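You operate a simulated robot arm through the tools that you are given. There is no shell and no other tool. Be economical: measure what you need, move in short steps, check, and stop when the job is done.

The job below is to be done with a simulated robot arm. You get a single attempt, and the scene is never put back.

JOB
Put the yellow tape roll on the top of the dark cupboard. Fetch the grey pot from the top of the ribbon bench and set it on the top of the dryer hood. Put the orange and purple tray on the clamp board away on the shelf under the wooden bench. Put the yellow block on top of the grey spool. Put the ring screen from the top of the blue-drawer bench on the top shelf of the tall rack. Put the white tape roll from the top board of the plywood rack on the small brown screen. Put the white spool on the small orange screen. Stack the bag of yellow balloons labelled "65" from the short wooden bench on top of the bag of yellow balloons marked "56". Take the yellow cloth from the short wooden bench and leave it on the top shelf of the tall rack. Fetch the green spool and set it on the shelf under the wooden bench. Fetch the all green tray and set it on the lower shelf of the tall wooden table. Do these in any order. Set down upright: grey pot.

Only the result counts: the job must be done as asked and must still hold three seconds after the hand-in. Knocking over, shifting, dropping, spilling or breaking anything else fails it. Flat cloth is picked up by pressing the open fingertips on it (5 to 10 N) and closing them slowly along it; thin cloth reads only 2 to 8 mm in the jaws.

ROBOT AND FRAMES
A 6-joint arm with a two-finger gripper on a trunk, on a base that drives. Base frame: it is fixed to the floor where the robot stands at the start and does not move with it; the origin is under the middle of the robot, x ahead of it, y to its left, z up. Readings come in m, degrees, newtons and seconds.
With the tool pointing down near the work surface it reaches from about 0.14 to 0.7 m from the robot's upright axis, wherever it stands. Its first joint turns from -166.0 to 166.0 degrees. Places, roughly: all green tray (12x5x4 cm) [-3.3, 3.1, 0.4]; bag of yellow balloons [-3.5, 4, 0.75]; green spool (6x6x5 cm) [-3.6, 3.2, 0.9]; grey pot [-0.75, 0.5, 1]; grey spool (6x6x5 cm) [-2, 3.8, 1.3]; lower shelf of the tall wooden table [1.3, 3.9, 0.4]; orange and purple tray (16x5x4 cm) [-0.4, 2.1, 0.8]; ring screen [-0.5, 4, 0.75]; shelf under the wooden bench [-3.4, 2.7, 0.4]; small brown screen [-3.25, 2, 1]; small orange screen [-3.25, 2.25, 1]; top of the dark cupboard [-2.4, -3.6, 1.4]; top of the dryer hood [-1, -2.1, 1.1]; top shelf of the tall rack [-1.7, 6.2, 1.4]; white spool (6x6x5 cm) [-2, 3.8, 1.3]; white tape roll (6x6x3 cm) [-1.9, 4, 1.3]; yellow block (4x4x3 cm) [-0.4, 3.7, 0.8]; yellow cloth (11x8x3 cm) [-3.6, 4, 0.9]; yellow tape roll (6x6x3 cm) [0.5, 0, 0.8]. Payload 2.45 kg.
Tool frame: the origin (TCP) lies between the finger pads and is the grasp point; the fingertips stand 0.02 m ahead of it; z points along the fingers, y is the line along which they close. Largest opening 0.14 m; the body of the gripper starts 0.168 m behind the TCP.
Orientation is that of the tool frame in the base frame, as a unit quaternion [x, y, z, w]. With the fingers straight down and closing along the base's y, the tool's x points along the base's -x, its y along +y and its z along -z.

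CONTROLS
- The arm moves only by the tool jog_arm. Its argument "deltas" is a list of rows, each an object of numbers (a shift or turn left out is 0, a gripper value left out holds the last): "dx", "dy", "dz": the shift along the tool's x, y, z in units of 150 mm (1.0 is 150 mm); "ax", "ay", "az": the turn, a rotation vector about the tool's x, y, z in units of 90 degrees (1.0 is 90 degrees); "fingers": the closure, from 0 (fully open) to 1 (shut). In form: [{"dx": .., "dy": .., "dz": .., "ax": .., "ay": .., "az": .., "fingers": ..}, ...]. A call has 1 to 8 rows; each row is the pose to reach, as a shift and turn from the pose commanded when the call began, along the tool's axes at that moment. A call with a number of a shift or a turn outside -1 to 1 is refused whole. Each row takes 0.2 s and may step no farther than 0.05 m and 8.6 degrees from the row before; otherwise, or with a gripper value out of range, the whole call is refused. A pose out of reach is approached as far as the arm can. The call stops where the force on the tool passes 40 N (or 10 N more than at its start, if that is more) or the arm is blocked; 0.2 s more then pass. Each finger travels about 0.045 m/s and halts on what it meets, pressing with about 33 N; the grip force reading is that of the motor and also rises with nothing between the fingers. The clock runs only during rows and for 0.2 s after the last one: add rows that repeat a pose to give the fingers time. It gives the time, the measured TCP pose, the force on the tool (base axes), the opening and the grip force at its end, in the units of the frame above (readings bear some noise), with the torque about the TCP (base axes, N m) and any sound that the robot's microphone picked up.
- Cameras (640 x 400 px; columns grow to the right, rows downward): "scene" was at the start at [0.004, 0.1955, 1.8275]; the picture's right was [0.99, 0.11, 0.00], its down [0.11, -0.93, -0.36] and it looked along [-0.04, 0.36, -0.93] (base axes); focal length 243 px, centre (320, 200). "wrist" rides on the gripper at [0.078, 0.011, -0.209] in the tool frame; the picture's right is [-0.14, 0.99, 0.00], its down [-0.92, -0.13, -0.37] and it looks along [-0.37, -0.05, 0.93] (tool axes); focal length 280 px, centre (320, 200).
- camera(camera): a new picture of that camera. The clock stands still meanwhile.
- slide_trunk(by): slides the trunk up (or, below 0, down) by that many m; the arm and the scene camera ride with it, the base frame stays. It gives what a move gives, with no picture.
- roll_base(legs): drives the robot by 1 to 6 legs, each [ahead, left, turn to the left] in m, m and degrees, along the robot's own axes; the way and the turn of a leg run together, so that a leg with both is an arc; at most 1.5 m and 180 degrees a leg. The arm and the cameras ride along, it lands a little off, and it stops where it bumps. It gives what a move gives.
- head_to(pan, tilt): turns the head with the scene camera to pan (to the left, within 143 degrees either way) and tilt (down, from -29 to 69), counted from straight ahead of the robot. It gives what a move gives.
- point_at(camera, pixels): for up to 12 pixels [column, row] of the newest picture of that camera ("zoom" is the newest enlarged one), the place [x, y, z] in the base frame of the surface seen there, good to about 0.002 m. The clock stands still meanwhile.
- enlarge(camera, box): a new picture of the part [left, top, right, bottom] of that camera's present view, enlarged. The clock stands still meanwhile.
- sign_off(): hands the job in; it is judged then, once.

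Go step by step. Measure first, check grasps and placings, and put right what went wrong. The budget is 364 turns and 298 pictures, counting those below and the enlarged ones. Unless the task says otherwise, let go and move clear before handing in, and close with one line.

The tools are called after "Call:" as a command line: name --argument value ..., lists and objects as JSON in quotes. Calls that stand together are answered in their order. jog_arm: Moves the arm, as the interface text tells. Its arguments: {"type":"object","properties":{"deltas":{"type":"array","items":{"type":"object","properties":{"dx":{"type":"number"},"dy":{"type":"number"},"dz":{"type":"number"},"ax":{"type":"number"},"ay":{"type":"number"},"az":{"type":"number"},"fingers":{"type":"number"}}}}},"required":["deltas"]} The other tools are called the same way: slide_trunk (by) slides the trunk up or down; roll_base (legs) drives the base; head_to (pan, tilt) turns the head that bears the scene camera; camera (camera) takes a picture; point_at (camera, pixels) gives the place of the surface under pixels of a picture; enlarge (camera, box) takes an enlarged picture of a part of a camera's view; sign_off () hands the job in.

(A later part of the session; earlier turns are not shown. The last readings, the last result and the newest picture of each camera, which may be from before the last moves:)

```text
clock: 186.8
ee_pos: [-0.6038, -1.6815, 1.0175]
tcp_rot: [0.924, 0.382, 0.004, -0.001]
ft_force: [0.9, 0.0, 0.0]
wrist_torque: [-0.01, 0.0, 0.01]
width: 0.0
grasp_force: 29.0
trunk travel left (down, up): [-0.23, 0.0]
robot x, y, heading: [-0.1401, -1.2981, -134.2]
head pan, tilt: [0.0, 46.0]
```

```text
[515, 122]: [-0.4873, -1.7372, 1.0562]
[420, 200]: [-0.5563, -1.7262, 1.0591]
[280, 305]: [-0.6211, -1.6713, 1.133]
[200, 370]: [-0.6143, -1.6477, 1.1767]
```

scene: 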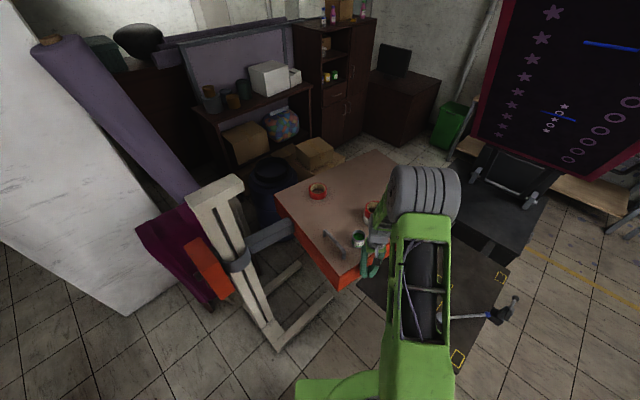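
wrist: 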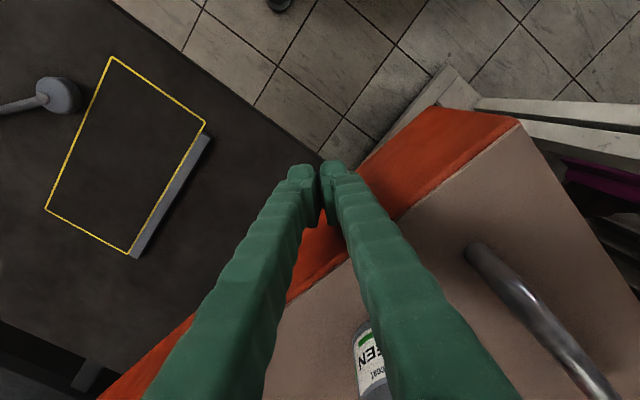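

About 9° remain. Slow final push ending with the face at y≈-1.78.

Call:
jog_arm --deltas '[{"dx": -0.06}, {"dx": -0.12}, {"dx": -0.17}, {"dx": -0.22}, {"dx": -0.27}, {"dx": -0.32}, {"dx": -0.36}, {"dx": -0.4}]'

Call:
jog_arm --deltas '[{"dx": -0.04}, {"dx": -0.08}, {"dx": -0.12}, {"dx": -0.16}, {"dx": -0.19}, {"dx": -0.22}, {"dx": -0.25}, {"dx": -0.27}]'

Call:
camera --camera "scene"

Call:
camera --camera "wrist"

```text
clock: 188.6
ee_pos: [-0.6459, -1.7219, 1.0176]
tcp_rot: [0.923, 0.384, 0.004, -0.002]
ft_force: [0.0, -0.7, -0.9]
wrist_torque: [0.02, -0.01, 0.0]
width: 0.0
grasp_force: 28.8
trunk travel left (down, up): [-0.23, 0.0]
robot x, y, heading: [-0.141, -1.2977, -134.5]
head pan, tilt: [0.0, 46.0]
```

```text
clock: 190.4
ee_pos: [-0.6733, -1.7498, 1.0168]
tcp_rot: [0.923, 0.384, 0.005, -0.001]
ft_force: [5.3, 8.5, -0.1]
wrist_torque: [-0.29, 0.21, 0.25]
width: 0.0002
grasp_force: 29.4
trunk travel left (down, up): [-0.23, 0.0]
robot x, y, heading: [-0.1381, -1.2933, -134.5]
head pan, tilt: [0.0, 46.0]
```

```text
236 pictures are left
```

scene: 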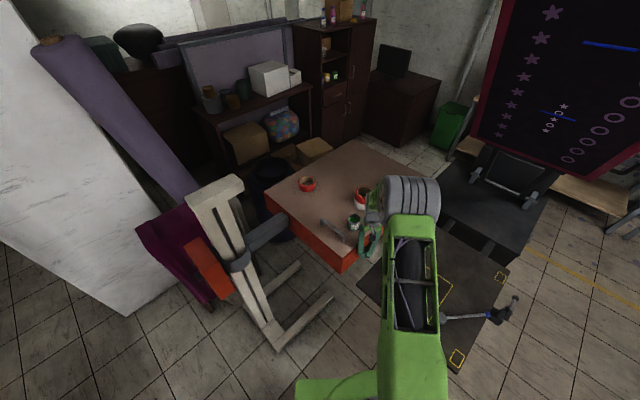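

```text
235 pictures are left
```

wrist: 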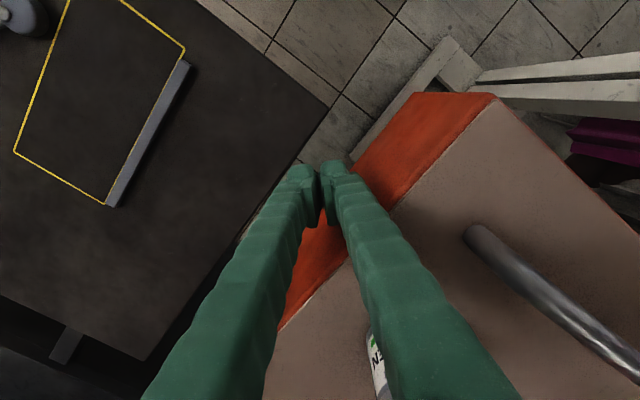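

Call:
point_at --camera "scene" --pixels '[[343, 252], [343, 265], [268, 190], [308, 182], [356, 222], [360, 197], [420, 175], [350, 142]]'

Call:
point_at --camera "wrist" --pixels '[[493, 97], [410, 185], [300, 310], [415, 95]]'

```text
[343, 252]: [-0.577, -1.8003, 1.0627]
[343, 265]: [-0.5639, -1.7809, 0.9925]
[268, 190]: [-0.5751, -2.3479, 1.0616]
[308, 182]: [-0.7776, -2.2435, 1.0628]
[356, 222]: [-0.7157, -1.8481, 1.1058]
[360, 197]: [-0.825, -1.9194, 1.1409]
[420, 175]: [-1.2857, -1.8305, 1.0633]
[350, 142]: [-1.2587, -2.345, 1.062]
```

```text
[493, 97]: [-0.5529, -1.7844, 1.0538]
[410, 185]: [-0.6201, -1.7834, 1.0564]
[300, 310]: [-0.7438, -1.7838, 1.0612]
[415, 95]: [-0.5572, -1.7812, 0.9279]
```

The hood is back: face at y=-1.784 vs -1.780 originally, pot standing at (-0.715,-1.85). I retract, and move on to the other jobs (lid later), heading to the clamp‑board bench at (-0.4,2.1).

Call:
jog_arm --deltas '[{"dx": 0.1}, {"dx": 0.35}, {"dx": 0.65}, {"dx": 0.98}]'

Call:
jog_arm --deltas '[{"dx": 0.33}, {"dx": 0.66}, {"dx": 0.98}]'

Call:
camera --camera "scene"

Call:
roll_base --legs '[[-0.241, -0.111, 0], [0, 0, -135.5], [1.1, 0.035, 0], [1.0, 0.035, 0]]'

Call:
head_to --pan 0 --tilt 30

Call:
camera --camera "scene"

```text
clock: 191.4
ee_pos: [-0.5689, -1.6465, 1.0203]
tcp_rot: [0.924, 0.382, 0.002, -0.001]
ft_force: [0.9, -0.2, 0.0]
wrist_torque: [-0.05, 0.05, -0.02]
width: 0.0
grasp_force: 29.4
trunk travel left (down, up): [-0.23, 0.0]
robot x, y, heading: [-0.1416, -1.3017, -134.3]
head pan, tilt: [0.0, 46.0]
```

```text
clock: 192.2
ee_pos: [-0.4654, -1.5421, 1.0209]
tcp_rot: [0.924, 0.382, 0.003, -0.001]
ft_force: [-0.5, 0.3, -1.4]
wrist_torque: [-0.05, -0.02, 0.02]
width: 0.0
grasp_force: 29.7
trunk travel left (down, up): [-0.23, 0.0]
robot x, y, heading: [-0.1409, -1.3002, -134.5]
head pan, tilt: [0.0, 46.0]
```

```text
234 pictures are left
```

scene: 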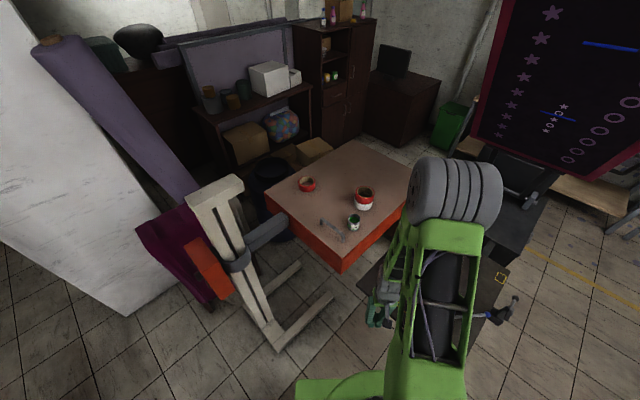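

```text
clock: 209.7
ee_pos: [-0.0979, 1.4463, 1.0206]
tcp_rot: [0.71, -0.704, 0.003, 0.002]
ft_force: [-0.1, 0.1, -0.4]
wrist_torque: [0.01, -0.02, -0.02]
width: 0.0
grasp_force: 29.7
trunk travel left (down, up): [-0.23, 0.0]
robot x, y, heading: [-0.1533, 1.0468, 90.8]
head pan, tilt: [0.0, 46.0]
```

```text
clock: 210.4
ee_pos: [-0.097, 1.4463, 1.0209]
tcp_rot: [0.71, -0.704, 0.003, 0.002]
ft_force: [0.3, 0.0, -0.3]
wrist_torque: [0.01, 0.01, 0.02]
width: 0.0
grasp_force: 28.8
trunk travel left (down, up): [-0.23, 0.0]
robot x, y, heading: [-0.151, 1.0439, 91.1]
head pan, tilt: [0.0, 30.0]
```

```text
233 pictures are left
```

scene: 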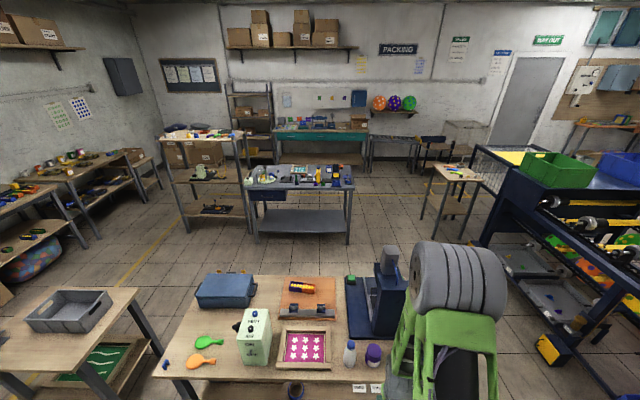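

Call:
enlarge --camera "scene" --box '[160, 250, 400, 400]'

Call:
enlarge --camera "scene" --box '[150, 110, 390, 260]'

Call:
enlarge --camera "scene" --box '[0, 130, 180, 270]'

```text
2.67 times, centred on (280, 325) of scene
```

zoom: 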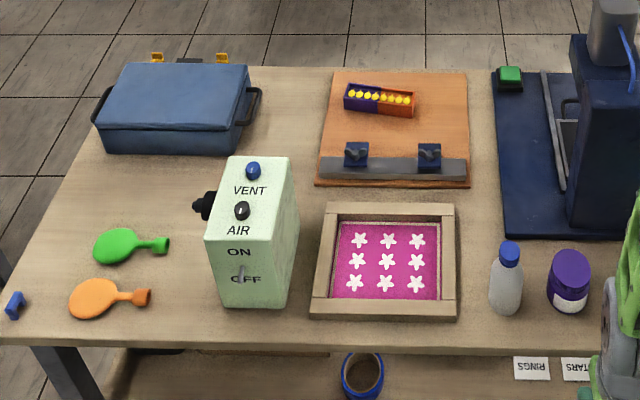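

```text
2.67 times, centred on (270, 185) of scene
```

zoom: 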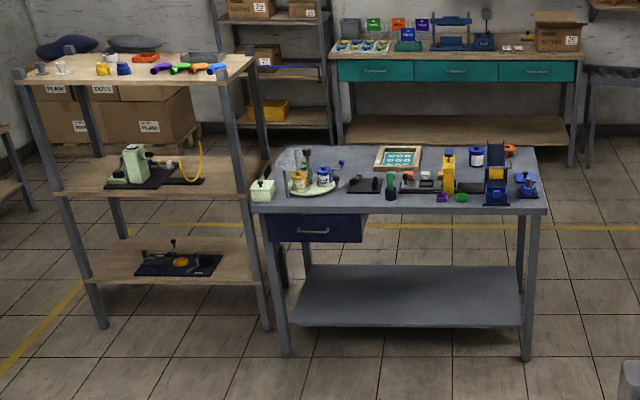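

```text
2.86 times, centred on (90, 200) of scene
```

zoom: 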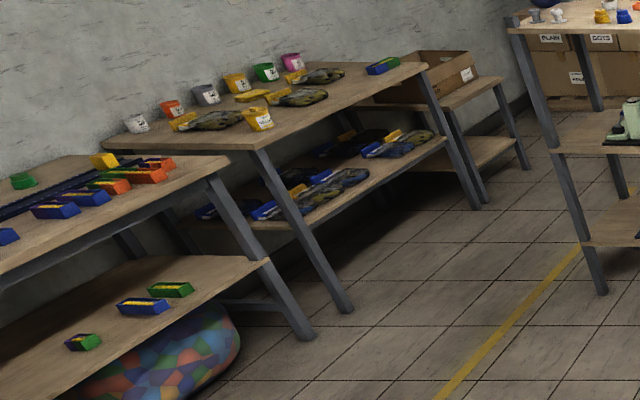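

The orange/purple tray (with yellow pieces) lies on the orange clamp board at zoom‑1 (380,100). Measure.

Call:
enlarge --camera "scene" --box '[260, 270, 360, 340]'

Call:
point_at --camera "scene" --pixels '[[290, 284], [314, 290], [302, 283], [302, 290], [283, 315], [330, 315], [285, 280], [334, 282], [252, 310], [362, 350], [170, 378], [300, 380]]'

```text
5.71 times, centred on (310, 305) of scene
```

zoom: 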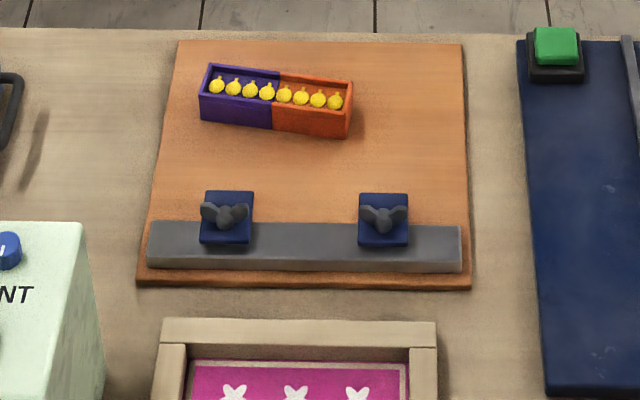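

```text
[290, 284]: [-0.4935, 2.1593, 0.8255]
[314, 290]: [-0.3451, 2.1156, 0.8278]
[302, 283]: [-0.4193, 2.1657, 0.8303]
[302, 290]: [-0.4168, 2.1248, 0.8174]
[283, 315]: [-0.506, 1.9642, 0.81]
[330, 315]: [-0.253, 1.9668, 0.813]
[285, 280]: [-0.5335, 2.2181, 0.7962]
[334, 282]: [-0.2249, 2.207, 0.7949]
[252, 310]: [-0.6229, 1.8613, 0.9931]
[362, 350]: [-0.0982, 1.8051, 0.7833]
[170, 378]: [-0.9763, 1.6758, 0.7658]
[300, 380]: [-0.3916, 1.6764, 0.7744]
```

Call:
point_at --camera "zoom" --pixels '[[210, 66], [352, 82], [201, 92], [348, 108], [201, 122], [345, 138], [273, 100], [180, 100], [400, 120], [270, 20], [228, 195], [385, 195]]'

```text
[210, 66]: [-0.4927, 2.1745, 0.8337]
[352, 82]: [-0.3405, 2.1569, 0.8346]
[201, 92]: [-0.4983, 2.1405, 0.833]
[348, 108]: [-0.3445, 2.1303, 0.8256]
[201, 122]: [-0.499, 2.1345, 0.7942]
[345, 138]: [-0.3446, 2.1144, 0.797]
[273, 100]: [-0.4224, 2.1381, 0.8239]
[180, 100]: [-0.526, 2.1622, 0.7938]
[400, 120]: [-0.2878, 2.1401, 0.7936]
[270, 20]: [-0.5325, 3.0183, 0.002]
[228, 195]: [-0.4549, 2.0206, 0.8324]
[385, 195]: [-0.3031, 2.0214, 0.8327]
```

The tray centre is ≈(-0.419,2.143), nearly along x, top 0.834. It's best reached from behind the bench; I check the passage on the right side.

Call:
head_to --pan -35 --tilt 40

Call:
camera --camera "scene"

```text
clock: 211.5
ee_pos: [-0.0977, 1.4455, 1.0221]
tcp_rot: [0.71, -0.704, 0.003, 0.002]
ft_force: [0.3, 0.1, 0.0]
wrist_torque: [0.0, -0.01, -0.01]
width: 0.0001
grasp_force: 29.4
trunk travel left (down, up): [-0.23, 0.0]
robot x, y, heading: [-0.1502, 1.0439, 91.0]
head pan, tilt: [-35.0, 40.0]
```

```text
228 pictures are left
```

scene: 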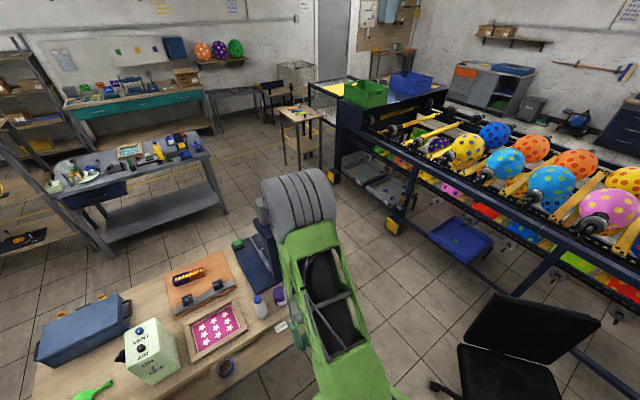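

Call:
point_at --camera "scene" --pixels '[[393, 225], [455, 255], [250, 240], [500, 345], [455, 390], [372, 290], [340, 250], [440, 320], [225, 212], [305, 170], [340, 180]]'

```text
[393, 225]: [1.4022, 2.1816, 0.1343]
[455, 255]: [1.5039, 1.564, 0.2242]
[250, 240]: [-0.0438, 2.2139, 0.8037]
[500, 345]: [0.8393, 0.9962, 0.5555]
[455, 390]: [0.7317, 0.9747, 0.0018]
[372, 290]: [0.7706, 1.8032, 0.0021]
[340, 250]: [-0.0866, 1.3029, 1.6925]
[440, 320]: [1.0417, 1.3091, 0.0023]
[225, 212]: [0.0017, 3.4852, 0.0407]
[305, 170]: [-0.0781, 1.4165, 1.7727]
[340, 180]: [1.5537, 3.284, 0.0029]
```

The right passage is feasible on a diagonal at heading 35°, between the bench corner (0.22,1.67) and the chair. Drive around to behind the bench.

Call:
roll_base --legs '[[0, 0, -56], [0.9, 0, 0], [0, 0, 55]]'

Call:
camera --camera "scene"

```text
clock: 221.1
ee_pos: [0.6363, 1.9636, 1.0208]
tcp_rot: [-0.703, 0.711, -0.002, -0.002]
ft_force: [-0.5, 0.0, -0.8]
wrist_torque: [0.0, -0.01, -0.01]
width: 0.0
grasp_force: 30.2
trunk travel left (down, up): [-0.23, 0.0]
robot x, y, heading: [0.5715, 1.5639, 90.2]
head pan, tilt: [-35.0, 40.0]
```

```text
227 pictures are left
```

scene: 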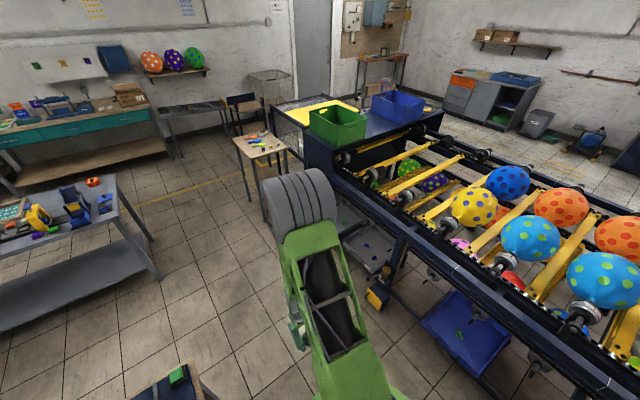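

Passage clear. Continue to behind the bench and turn toward the tray.

Call:
roll_base --legs '[[1.1, 0, 0], [0, 1.42, 0], [0, 0, -150]]'

Call:
head_to --pan 0 --tilt 50

Call:
camera --camera "scene"

```text
clock: 245.0
ee_pos: [-0.6968, 2.2723, 1.0211]
tcp_rot: [0.494, 0.869, 0.003, -0.002]
ft_force: [-0.1, -0.9, 0.1]
wrist_torque: [-0.03, 0.02, 0.01]
width: 0.0
grasp_force: 30.1
trunk travel left (down, up): [-0.23, 0.0]
robot x, y, heading: [-0.8533, 2.6436, -58.8]
head pan, tilt: [-35.0, 40.0]
```

```text
clock: 246.0
ee_pos: [-0.6961, 2.2723, 1.0211]
tcp_rot: [0.494, 0.87, 0.002, -0.003]
ft_force: [0.3, -0.1, 0.2]
wrist_torque: [-0.05, 0.0, 0.01]
width: 0.0
grasp_force: 29.6
trunk travel left (down, up): [-0.23, 0.0]
robot x, y, heading: [-0.8518, 2.6473, -58.3]
head pan, tilt: [0.0, 50.0]
```

```text
226 pictures are left
```

scene: 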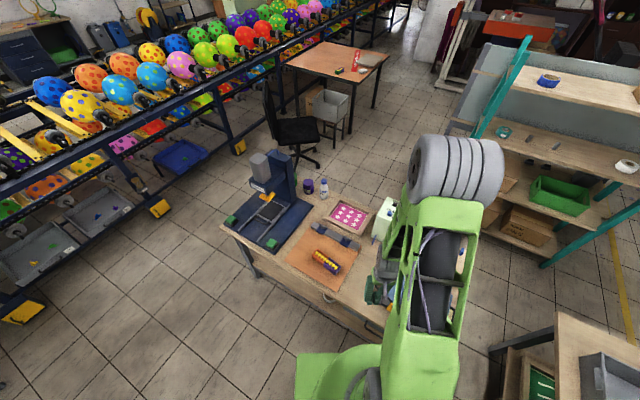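

Next: yaw the tool so it points along the tray's length (+x), move above the tray, open to ~0.09, and tilt 40°.

Call:
jog_arm --deltas '[{"dx": -0.12, "dy": 0.08, "az": -0.083, "fingers": 0.36}, {"dx": -0.24, "dy": 0.16, "az": -0.166, "fingers": 0.36}, {"dx": -0.36, "dy": 0.24, "az": -0.25, "fingers": 0.36}, {"dx": -0.48, "dy": 0.32, "az": -0.333, "fingers": 0.36}, {"dx": -0.6, "dy": 0.4, "az": -0.416, "fingers": 0.36}, {"dx": -0.72, "dy": 0.49, "az": -0.5, "fingers": 0.36}, {"dx": -0.84, "dy": 0.57, "az": -0.582, "fingers": 0.36}]'

Call:
jog_arm --deltas '[{"dx": -0.25, "dy": -0.08}, {"dx": -0.5, "dy": -0.16}, {"dx": -0.75, "dy": -0.24}, {"dx": -0.967, "dy": -0.32}]'

Call:
jog_arm --deltas '[{"ay": -0.075}, {"ay": -0.15}, {"ay": -0.225}, {"ay": -0.3}, {"ay": -0.375}, {"ay": -0.444}]'

Call:
camera --camera "wrist"

Call:
camera --camera "scene"

```text
clock: 247.6
ee_pos: [-0.5582, 2.207, 1.0203]
tcp_rot: [0.058, 0.998, 0.004, -0.003]
ft_force: [0.3, -0.3, 0.4]
wrist_torque: [0.02, 0.02, 0.02]
width: 0.0898
grasp_force: 0.1
trunk travel left (down, up): [-0.23, 0.0]
robot x, y, heading: [-0.8492, 2.6437, -58.5]
head pan, tilt: [0.0, 50.0]
```

```text
clock: 248.6
ee_pos: [-0.4191, 2.1436, 1.0191]
tcp_rot: [0.059, 0.998, 0.003, -0.003]
ft_force: [-0.3, -0.3, -0.1]
wrist_torque: [0.01, 0.01, -0.01]
width: 0.0894
grasp_force: 0.1
trunk travel left (down, up): [-0.23, 0.0]
robot x, y, heading: [-0.852, 2.6453, -58.6]
head pan, tilt: [0.0, 50.0]
```

```text
clock: 250.0
ee_pos: [-0.4199, 2.1437, 1.0185]
tcp_rot: [0.057, 0.938, -0.018, 0.34]
ft_force: [-0.3, -0.3, 0.1]
wrist_torque: [0.0, 0.0, 0.0]
width: 0.0894
grasp_force: 0.1
trunk travel left (down, up): [-0.23, 0.0]
robot x, y, heading: [-0.8538, 2.6432, -58.3]
head pan, tilt: [0.0, 50.0]
```

```text
225 pictures are left
```

wrist: 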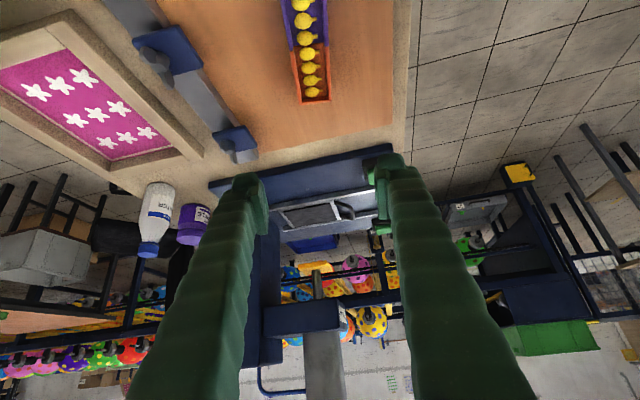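

```text
224 pictures are left
```

scene: 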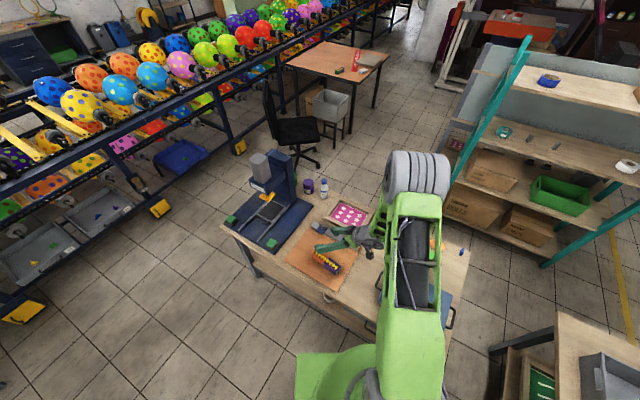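

Tilt reached. Descend straight down over the tray.

Call:
jog_arm --deltas '[{"dx": 0.2, "dz": 0.24}, {"dx": 0.4, "dz": 0.48}, {"dx": 0.6, "dz": 0.72}, {"dx": 0.75, "dz": 0.893}, {"dx": 0.8, "dz": 0.953}]'

Call:
camera --camera "wrist"

Call:
enlarge --camera "scene" --box '[270, 200, 400, 290]'

```text
clock: 251.2
ee_pos: [-0.414, 2.1284, 0.8323]
tcp_rot: [0.057, 0.939, -0.009, 0.338]
ft_force: [-0.3, -0.3, -0.2]
wrist_torque: [0.0, 0.0, 0.02]
width: 0.0893
grasp_force: 0.2
out of reach, approached as far as the arm can: row 3, 4, 5
trunk travel left (down, up): [-0.23, 0.0]
robot x, y, heading: [-0.8541, 2.6443, -58.6]
head pan, tilt: [0.0, 50.0]
```

```text
223 pictures are left
```

wrist: 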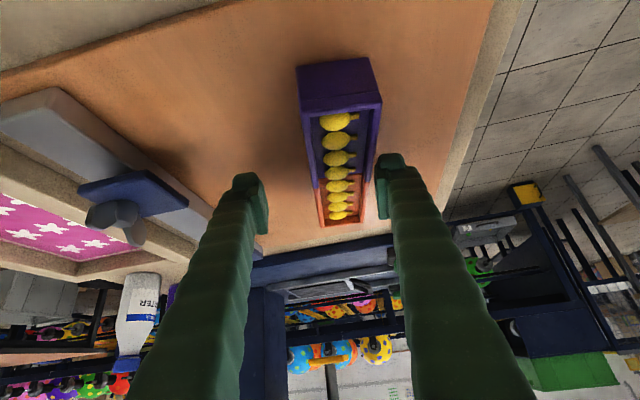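

```text
4.44 times, centred on (335, 245) of scene
```

zoom: 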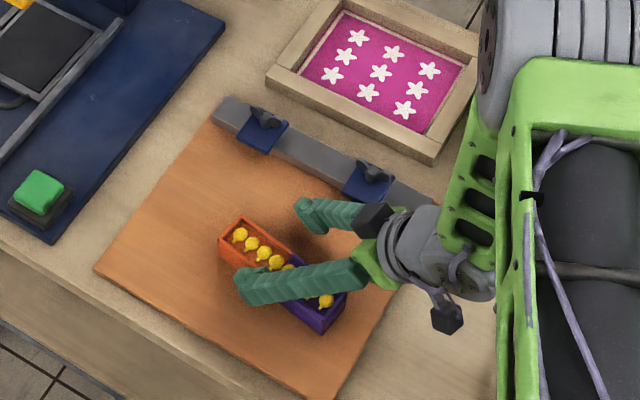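

At its low limit because the trunk is raised. Go up 0.12, drop the trunk 0.13, then re-align.

Call:
jog_arm --deltas '[{"dx": -0.17, "dz": -0.2}, {"dx": -0.34, "dz": -0.41}, {"dx": -0.6, "dz": -0.71}]'

Call:
slide_trunk --by -0.13

```text
refused: row 3 steps farther than a row can; nothing moved
```

```text
clock: 251.8
ee_pos: [-0.4148, 2.1283, 0.815]
tcp_rot: [0.057, 0.938, -0.01, 0.341]
ft_force: [-9.8, 6.6, 18.2]
wrist_torque: [-0.76, 0.39, -0.59]
width: 0.0876
grasp_force: 0.0
trunk travel left (down, up): [-0.208, 0.022]
robot x, y, heading: [-0.8497, 2.6446, -58.5]
head pan, tilt: [0.0, 50.0]
stopped: the force on the tool passed its limit at 68 N (the readings are from after the stop); the commanded pose is now the measured one
```

My refused jog let the trunk press the fingertips onto the board; it stopped. Raise now.

Call:
jog_arm --deltas '[{"dx": -0.17, "dz": -0.2}, {"dx": -0.34, "dz": -0.4}, {"dx": -0.5, "dz": -0.6}, {"dx": -0.65, "dz": -0.76}]'

Call:
camera --camera "wrist"

Call:
enlarge --camera "scene" --box '[270, 200, 400, 290]'

```text
clock: 252.8
ee_pos: [-0.4134, 2.1248, 0.9633]
tcp_rot: [0.057, 0.939, -0.009, 0.34]
ft_force: [0.1, -0.1, -0.4]
wrist_torque: [0.01, 0.01, -0.02]
width: 0.0896
grasp_force: 0.0
trunk travel left (down, up): [-0.208, 0.022]
robot x, y, heading: [-0.8532, 2.648, -58.5]
head pan, tilt: [0.0, 50.0]
```

```text
221 pictures are left
```

wrist: 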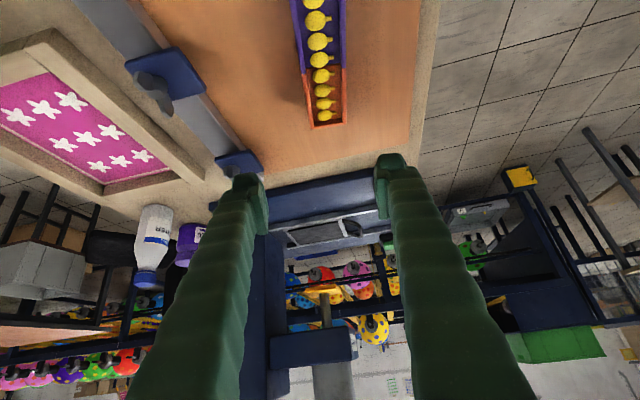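

```text
4.44 times, centred on (335, 245) of scene
```

zoom: 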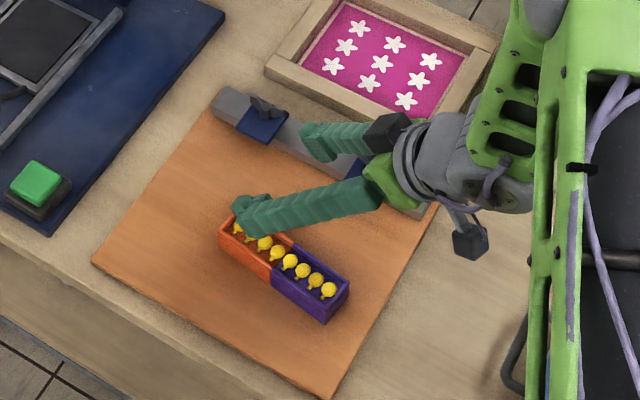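

Correct y, then lower the trunk 0.08, then descend.

Call:
jog_arm --deltas '[{"dy": 0.12}, {"dy": 0.12}]'

Call:
slide_trunk --by -0.08

Call:
camera --camera "wrist"

```text
clock: 253.4
ee_pos: [-0.4097, 2.1419, 0.964]
tcp_rot: [0.059, 0.938, -0.011, 0.341]
ft_force: [0.8, 0.4, 1.0]
wrist_torque: [0.02, 0.01, 0.01]
width: 0.0897
grasp_force: 0.0
trunk travel left (down, up): [-0.208, 0.022]
robot x, y, heading: [-0.8517, 2.6457, -58.7]
head pan, tilt: [0.0, 50.0]
```

```text
clock: 254.6
ee_pos: [-0.4088, 2.1414, 0.8841]
tcp_rot: [0.058, 0.938, -0.01, 0.34]
ft_force: [0.4, 0.2, 0.9]
wrist_torque: [0.01, -0.01, -0.03]
width: 0.0896
grasp_force: 0.1
trunk travel left (down, up): [-0.128, 0.102]
robot x, y, heading: [-0.849, 2.6462, -58.7]
head pan, tilt: [0.0, 50.0]
```

```text
219 pictures are left
```

wrist: 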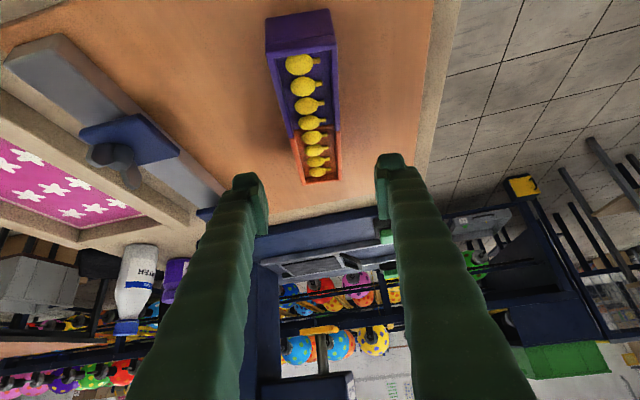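

Call:
jog_arm --deltas '[{"dx": 0.13, "dz": 0.15}, {"dx": 0.25, "dz": 0.295}, {"dx": 0.262, "dz": 0.312}]'

Call:
camera --camera "wrist"

```text
clock: 255.4
ee_pos: [-0.4103, 2.1429, 0.8238]
tcp_rot: [0.056, 0.939, -0.009, 0.34]
ft_force: [-0.2, -0.5, -0.4]
wrist_torque: [0.04, 0.0, 0.01]
width: 0.0896
grasp_force: 0.0
trunk travel left (down, up): [-0.128, 0.102]
robot x, y, heading: [-0.8487, 2.6474, -58.8]
head pan, tilt: [0.0, 50.0]
```

```text
218 pictures are left
```

wrist: 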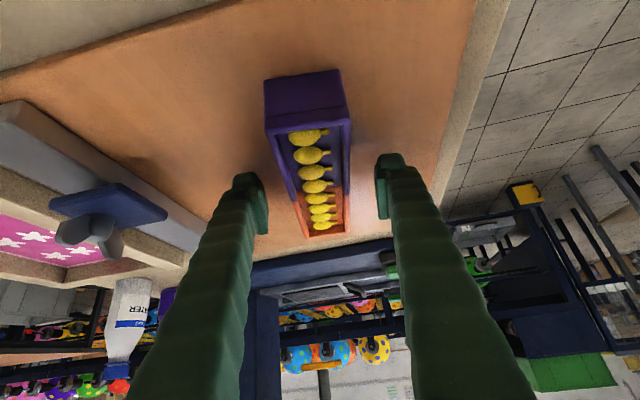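

Centred and straddled. Close slowly, then lift.

Call:
jog_arm --deltas '[{"fingers": 0.5}, {"fingers": 0.6}, {"fingers": 0.75}, {"fingers": 0.75}, {"fingers": 0.75}, {"fingers": 0.75}]'

Call:
jog_arm --deltas '[{"dx": -0.1, "dz": -0.12}, {"dx": -0.21, "dz": -0.255}, {"dx": -0.35, "dz": -0.42}, {"dx": -0.5, "dz": -0.6}]'

Call:
camera --camera "wrist"

```text
clock: 256.8
ee_pos: [-0.41, 2.1443, 0.8231]
tcp_rot: [0.057, 0.938, -0.01, 0.341]
ft_force: [0.0, -0.3, 0.4]
wrist_torque: [-0.05, 0.02, -0.04]
width: 0.0444
grasp_force: 32.4
trunk travel left (down, up): [-0.128, 0.102]
robot x, y, heading: [-0.8503, 2.6455, -58.6]
head pan, tilt: [0.0, 50.0]
```

```text
clock: 257.8
ee_pos: [-0.4105, 2.1418, 0.9413]
tcp_rot: [0.057, 0.938, -0.009, 0.341]
ft_force: [-0.3, 0.5, -1.0]
wrist_torque: [0.0, -0.01, -0.01]
width: 0.0444
grasp_force: 32.9
trunk travel left (down, up): [-0.128, 0.102]
robot x, y, heading: [-0.8543, 2.6463, -58.7]
head pan, tilt: [0.0, 50.0]
```

```text
217 pictures are left
```

wrist: 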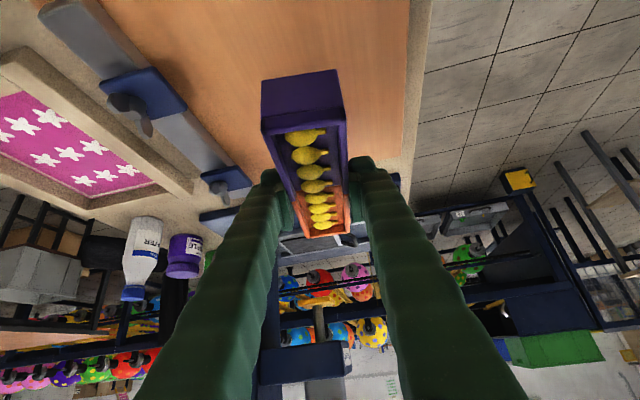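

Tray held level (0.044). Yaw the tool back to the robot's forward direction and tuck in to r≈0.52 for driving.

Call:
jog_arm --deltas '[{"dx": 0.13, "dy": 0.05, "dz": -0.11, "ax": 0.053, "az": 0.063}, {"dx": 0.26, "dy": 0.1, "dz": -0.22, "ax": 0.106, "az": 0.127}, {"dx": 0.39, "dy": 0.15, "dz": -0.33, "ax": 0.159, "az": 0.19}, {"dx": 0.52, "dy": 0.2, "dz": -0.44, "ax": 0.211, "az": 0.253}, {"dx": 0.65, "dy": 0.25, "dz": -0.55, "ax": 0.264, "az": 0.316}, {"dx": 0.78, "dy": 0.3, "dz": -0.66, "ax": 0.317, "az": 0.38}, {"dx": 0.9, "dy": 0.35, "dz": -0.76, "ax": 0.37, "az": 0.443}]'

Call:
head_to --pan -122 --tilt 35

Call:
camera --camera "scene"

```text
clock: 259.4
ee_pos: [-0.578, 2.1664, 0.9697]
tcp_rot: [0.475, 0.82, -0.106, 0.303]
ft_force: [-0.3, 0.2, -1.7]
wrist_torque: [0.02, -0.02, 0.05]
width: 0.0444
grasp_force: 33.2
out of reach, approached as far as the arm can: row 2, 3, 4, 5, 6, 7
trunk travel left (down, up): [-0.128, 0.102]
robot x, y, heading: [-0.8513, 2.6431, -58.7]
head pan, tilt: [0.0, 50.0]
```

```text
clock: 261.4
ee_pos: [-0.5762, 2.1682, 0.9705]
tcp_rot: [0.473, 0.82, -0.106, 0.303]
ft_force: [-0.2, 0.1, 0.1]
wrist_torque: [-0.01, -0.02, 0.0]
width: 0.0442
grasp_force: 32.8
trunk travel left (down, up): [-0.128, 0.102]
robot x, y, heading: [-0.8529, 2.6473, -58.5]
head pan, tilt: [-122.0, 35.0]
```

```text
216 pictures are left
```

scene: 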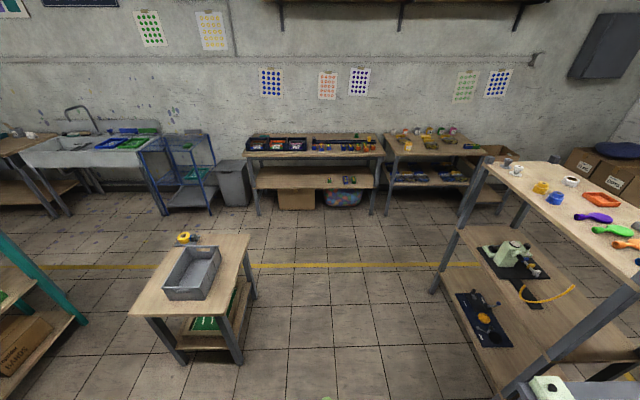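

Call:
point_at --camera "scene" --pixels '[[252, 238], [185, 235], [130, 312], [250, 300], [432, 292], [500, 385], [470, 235], [258, 215], [370, 212], [250, 178], [380, 185], [320, 157]]'

Call:
enlarge --camera "scene" --box '[230, 110, 510, 230]'

```text
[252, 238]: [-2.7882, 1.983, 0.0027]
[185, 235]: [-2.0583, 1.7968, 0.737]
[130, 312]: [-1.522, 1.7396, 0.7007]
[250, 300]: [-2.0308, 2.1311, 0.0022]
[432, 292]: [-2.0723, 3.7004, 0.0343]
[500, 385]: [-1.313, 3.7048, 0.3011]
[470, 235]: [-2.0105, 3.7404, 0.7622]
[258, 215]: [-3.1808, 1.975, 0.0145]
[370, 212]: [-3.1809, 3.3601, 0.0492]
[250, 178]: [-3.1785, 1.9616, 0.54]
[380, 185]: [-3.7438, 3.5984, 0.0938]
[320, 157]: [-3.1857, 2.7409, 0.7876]
```

```text
2.29 times, centred on (370, 170) of scene
```

zoom: 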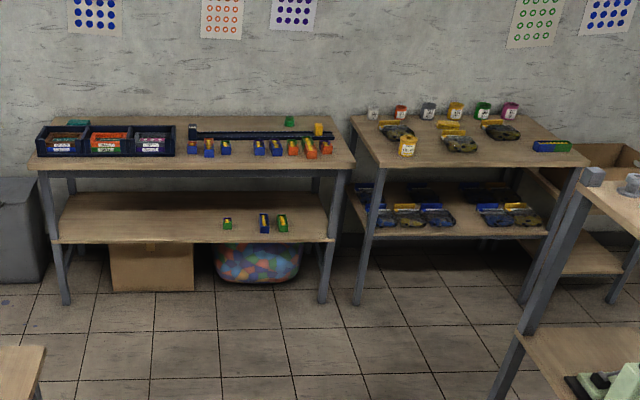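

Path along y≈2.8 is clear. Move away from the bench, face -x, and go to the wooden bench.

Call:
roll_base --legs '[[-0.23, 0.14, 0], [0, 0, -121.5], [1.45, 0, 0], [0, 0.35, 0]]'

Call:
head_to --pan 0 --tilt 40

Call:
camera --camera "scene"

Call:
camera --camera "wrist"

```text
clock: 278.4
ee_pos: [-2.8492, 2.5254, 0.9705]
tcp_rot: [0.947, 0.001, -0.315, 0.06]
ft_force: [0.5, -0.7, -0.8]
wrist_torque: [0.02, 0.02, -0.06]
width: 0.044
grasp_force: 33.2
trunk travel left (down, up): [-0.128, 0.102]
robot x, y, heading: [-2.2969, 2.5248, -178.5]
head pan, tilt: [-122.0, 35.0]
```

```text
clock: 280.4
ee_pos: [-2.8492, 2.5249, 0.9707]
tcp_rot: [0.947, 0.002, -0.315, 0.06]
ft_force: [0.2, 0.0, -1.1]
wrist_torque: [0.03, 0.01, 0.02]
width: 0.0443
grasp_force: 33.2
trunk travel left (down, up): [-0.128, 0.102]
robot x, y, heading: [-2.297, 2.5277, -178.1]
head pan, tilt: [0.0, 40.0]
```

```text
214 pictures are left
```

scene: 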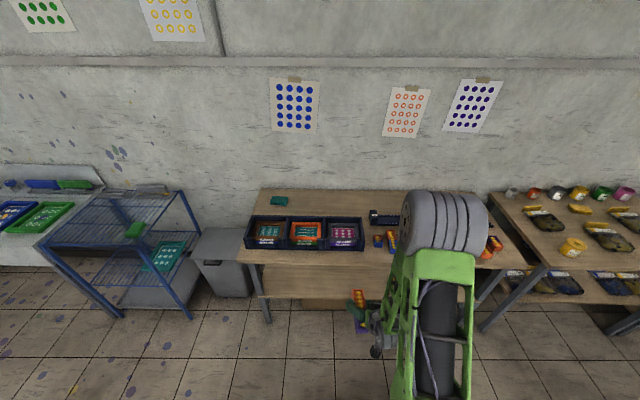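

```text
213 pictures are left
```

wrist: 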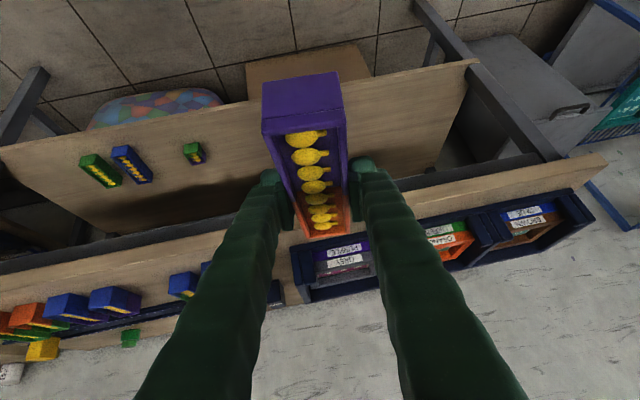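

Call:
point_at --camera "wrist" --pixels '[[400, 85], [240, 105], [420, 140], [230, 160], [100, 170], [132, 165], [195, 153], [470, 62], [600, 160], [240, 230], [60, 220]]'

```text
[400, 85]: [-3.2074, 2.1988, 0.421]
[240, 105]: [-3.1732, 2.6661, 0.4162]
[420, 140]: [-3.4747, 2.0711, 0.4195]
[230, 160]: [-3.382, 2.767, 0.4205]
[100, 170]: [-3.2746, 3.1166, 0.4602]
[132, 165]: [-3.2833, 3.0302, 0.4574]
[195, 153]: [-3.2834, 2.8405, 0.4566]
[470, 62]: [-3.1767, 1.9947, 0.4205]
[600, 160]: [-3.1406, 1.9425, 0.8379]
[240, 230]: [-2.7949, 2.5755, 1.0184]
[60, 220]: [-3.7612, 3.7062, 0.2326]
```

Shelf top z=0.420, front edge x≈-3.175. I lower the trunk, level the tray's roll and lower the arm out here in the aisle, before driving in.

Call:
slide_trunk --by -0.128

Call:
jog_arm --deltas '[{"dx": 0.12, "dy": -0.02, "dz": 0.16, "ax": 0.028, "ay": 0.001, "az": -0.021}, {"dx": 0.24, "dy": -0.04, "dz": 0.32, "ax": 0.057, "ay": 0.003, "az": -0.043}, {"dx": 0.36, "dy": -0.065, "dz": 0.48, "ax": 0.057, "ay": 0.003, "az": -0.043}, {"dx": 0.48, "dy": -0.09, "dz": 0.64, "ax": 0.057, "ay": 0.003, "az": -0.043}, {"dx": 0.6, "dy": -0.11, "dz": 0.8, "ax": 0.057, "ay": 0.003, "az": -0.043}]'

Call:
jog_arm --deltas '[{"dx": 0.12, "dz": 0.16}, {"dx": 0.24, "dz": 0.32}, {"dx": 0.36, "dz": 0.48}, {"dx": 0.48, "dz": 0.64}, {"dx": 0.6, "dz": 0.8}]'

```text
clock: 282.0
ee_pos: [-2.8487, 2.5252, 0.8418]
tcp_rot: [0.947, 0.001, -0.316, 0.06]
ft_force: [0.3, 0.0, -0.8]
wrist_torque: [-0.02, 0.0, -0.02]
width: 0.0444
grasp_force: 33.3
trunk travel left (down, up): [0.0, 0.23]
robot x, y, heading: [-2.3003, 2.5288, -178.5]
head pan, tilt: [0.0, 40.0]
```

```text
clock: 283.2
ee_pos: [-2.8967, 2.5253, 0.7104]
tcp_rot: [0.954, 0.005, -0.292, 0.067]
ft_force: [-0.9, 0.2, -0.8]
wrist_torque: [0.02, 0.0, 0.02]
width: 0.0443
grasp_force: 33.0
out of reach, approached as far as the arm can: row 1, 2, 3, 4, 5
trunk travel left (down, up): [0.0, 0.23]
robot x, y, heading: [-2.2987, 2.5233, -178.4]
head pan, tilt: [0.0, 40.0]
```

```text
clock: 284.4
ee_pos: [-2.8956, 2.5132, 0.5618]
tcp_rot: [0.954, 0.003, -0.289, 0.078]
ft_force: [-0.1, 0.3, -1.3]
wrist_torque: [0.01, 0.04, 0.0]
width: 0.0443
grasp_force: 33.5
out of reach, approached as far as the arm can: row 2, 3, 4, 5
trunk travel left (down, up): [0.0, 0.23]
robot x, y, heading: [-2.2992, 2.5229, -178.5]
head pan, tilt: [0.0, 40.0]
```

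The roll correction didn't take (y-axis still tilted ~8°). Try a rotation-only correction here.

Call:
jog_arm --deltas '[{"ax": 0.04, "ay": 0.002, "az": -0.026}, {"ax": 0.079, "ay": 0.005, "az": -0.052}, {"ax": 0.079, "ay": 0.005, "az": -0.052}]'

```text
clock: 285.2
ee_pos: [-2.8944, 2.514, 0.5614]
tcp_rot: [0.954, 0.003, -0.289, 0.079]
ft_force: [-0.2, -0.7, -0.7]
wrist_torque: [0.03, -0.01, 0.02]
width: 0.0442
grasp_force: 33.0
out of reach, approached as far as the arm can: row 1, 2, 3
trunk travel left (down, up): [0.0, 0.23]
robot x, y, heading: [-2.301, 2.5248, -178.2]
head pan, tilt: [0.0, 40.0]
```

A wrist joint seems at its limit for the radial yaw. I'll yaw the tool ~25° to the left with zero roll and check that it takes.

Call:
jog_arm --deltas '[{"ax": -0.018, "ay": 0.002, "az": -0.067}, {"ax": -0.036, "ay": 0.004, "az": -0.135}, {"ax": -0.054, "ay": 0.007, "az": -0.2}, {"ax": -0.072, "ay": 0.009, "az": -0.269}, {"ax": -0.072, "ay": 0.009, "az": -0.269}]'

```text
clock: 286.4
ee_pos: [-2.9607, 2.5263, 0.5677]
tcp_rot: [0.933, 0.217, -0.269, 0.102]
ft_force: [0.4, 0.5, -1.2]
wrist_torque: [-0.03, -0.01, 0.01]
width: 0.0445
grasp_force: 33.0
out of reach, approached as far as the arm can: row 1, 2, 3, 4, 5
trunk travel left (down, up): [0.0, 0.23]
robot x, y, heading: [-2.2969, 2.5236, -178.6]
head pan, tilt: [0.0, 40.0]
```

The arm prefers larger radius with this tilt. Extend 6 cm forward and fix the remaining 4° roll.

Call:
jog_arm --deltas '[{"dx": -0.15, "dy": -0.09, "dz": 0.09, "ax": 0.02, "ay": -0.002, "az": -0.013}, {"dx": -0.305, "dy": -0.184, "dz": 0.183, "ax": 0.039, "ay": -0.005, "az": -0.026}, {"dx": -0.305, "dy": -0.184, "dz": 0.183, "ax": 0.039, "ay": -0.005, "az": -0.026}]'

Call:
camera --camera "wrist"

Call:
camera --camera "scene"

```text
clock: 287.2
ee_pos: [-3.0195, 2.5269, 0.5659]
tcp_rot: [0.93, 0.226, -0.282, 0.068]
ft_force: [-0.6, -0.9, -0.4]
wrist_torque: [0.0, 0.01, 0.04]
width: 0.0445
grasp_force: 33.2
trunk travel left (down, up): [0.0, 0.23]
robot x, y, heading: [-2.2983, 2.5274, -178.4]
head pan, tilt: [0.0, 40.0]
```

```text
212 pictures are left
```

wrist: 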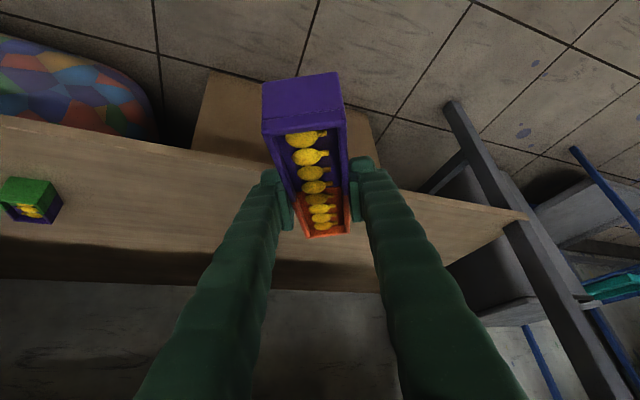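

```text
211 pictures are left
```

scene: 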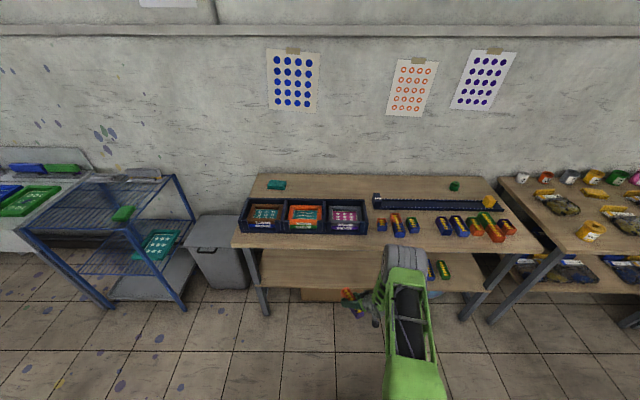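

Now level and reachable. Restore the original 40° tilt, lower to z≈0.475, and check.

Call:
jog_arm --deltas '[{"dx": 0.1, "dz": 0.15, "ay": -0.025}, {"dx": 0.2, "dz": 0.3, "ay": -0.05}, {"dx": 0.29, "dz": 0.43, "ay": -0.07}, {"dx": 0.34, "dz": 0.505, "ay": -0.07}]'

Call:
camera --camera "wrist"

```text
clock: 288.2
ee_pos: [-3.0251, 2.5277, 0.4737]
tcp_rot: [0.914, 0.222, -0.33, 0.086]
ft_force: [-0.6, -0.8, -1.2]
wrist_torque: [0.01, -0.01, 0.0]
width: 0.0446
grasp_force: 32.3
out of reach, approached as far as the arm can: row 2, 3, 4
trunk travel left (down, up): [0.0, 0.23]
robot x, y, heading: [-2.2983, 2.5265, -178.5]
head pan, tilt: [0.0, 40.0]
```

```text
210 pictures are left
```

wrist: 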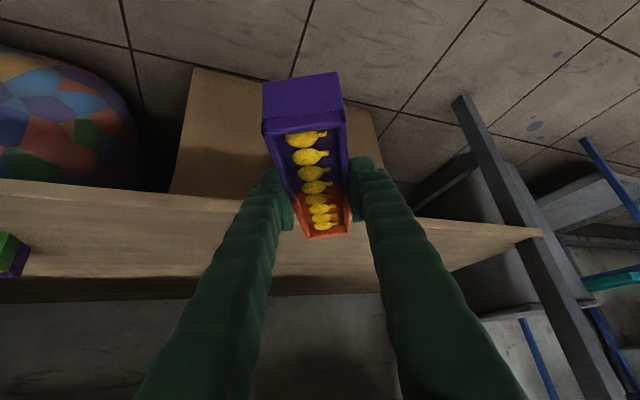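

Level within 1°. Drive forward 0.28 under the bench.

Call:
roll_base --legs '[[0.28, 0, 0]]'

Call:
camera --camera "wrist"

Call:
camera --camera "scene"

```text
clock: 290.1
ee_pos: [-3.2843, 2.5219, 0.4686]
tcp_rot: [0.917, 0.219, -0.322, 0.088]
ft_force: [0.6, 0.2, -1.7]
wrist_torque: [-0.01, -0.01, 0.01]
width: 0.0442
grasp_force: 32.9
trunk travel left (down, up): [0.0, 0.23]
robot x, y, heading: [-2.5696, 2.5193, -178.6]
head pan, tilt: [0.0, 40.0]
stopped in leg 1: the robot was blocked; the commanded pose is now the measured one
```

```text
209 pictures are left
```

wrist: 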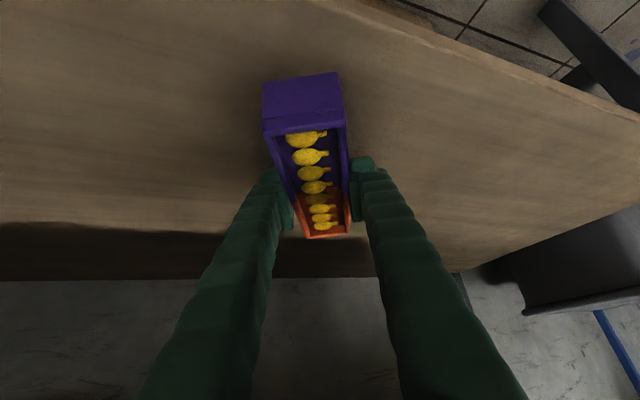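

```text
208 pictures are left
```

scene: 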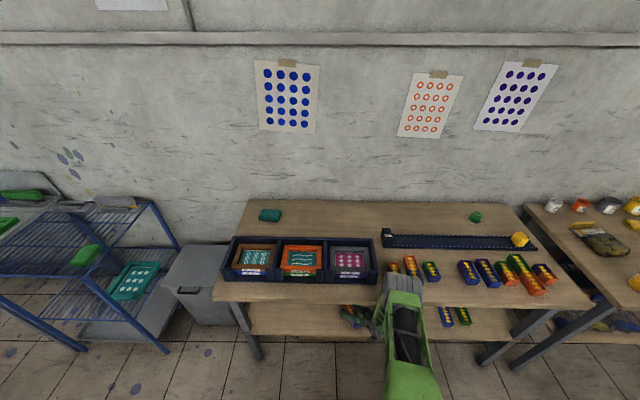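

Stopped against the bench edge, but the tray is already wholly over the shelf. Lower ~2 cm to contact.

Call:
jog_arm --deltas '[{"dx": 0.042, "dz": 0.05}, {"dx": 0.07, "dz": 0.085}, {"dx": 0.082, "dz": 0.1}, {"dx": 0.092, "dz": 0.112}]'

Call:
camera --camera "wrist"

```text
clock: 291.1
ee_pos: [-3.2871, 2.52, 0.4487]
tcp_rot: [0.916, 0.219, -0.325, 0.088]
ft_force: [3.8, -4.4, 27.5]
wrist_torque: [0.4, -0.3, -0.28]
width: 0.0448
grasp_force: 32.7
trunk travel left (down, up): [0.0, 0.23]
robot x, y, heading: [-2.573, 2.5189, -178.6]
head pan, tilt: [0.0, 40.0]
```

```text
207 pictures are left
```

wrist: 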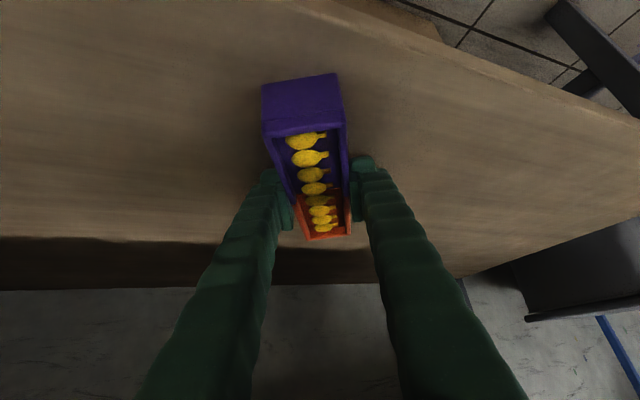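

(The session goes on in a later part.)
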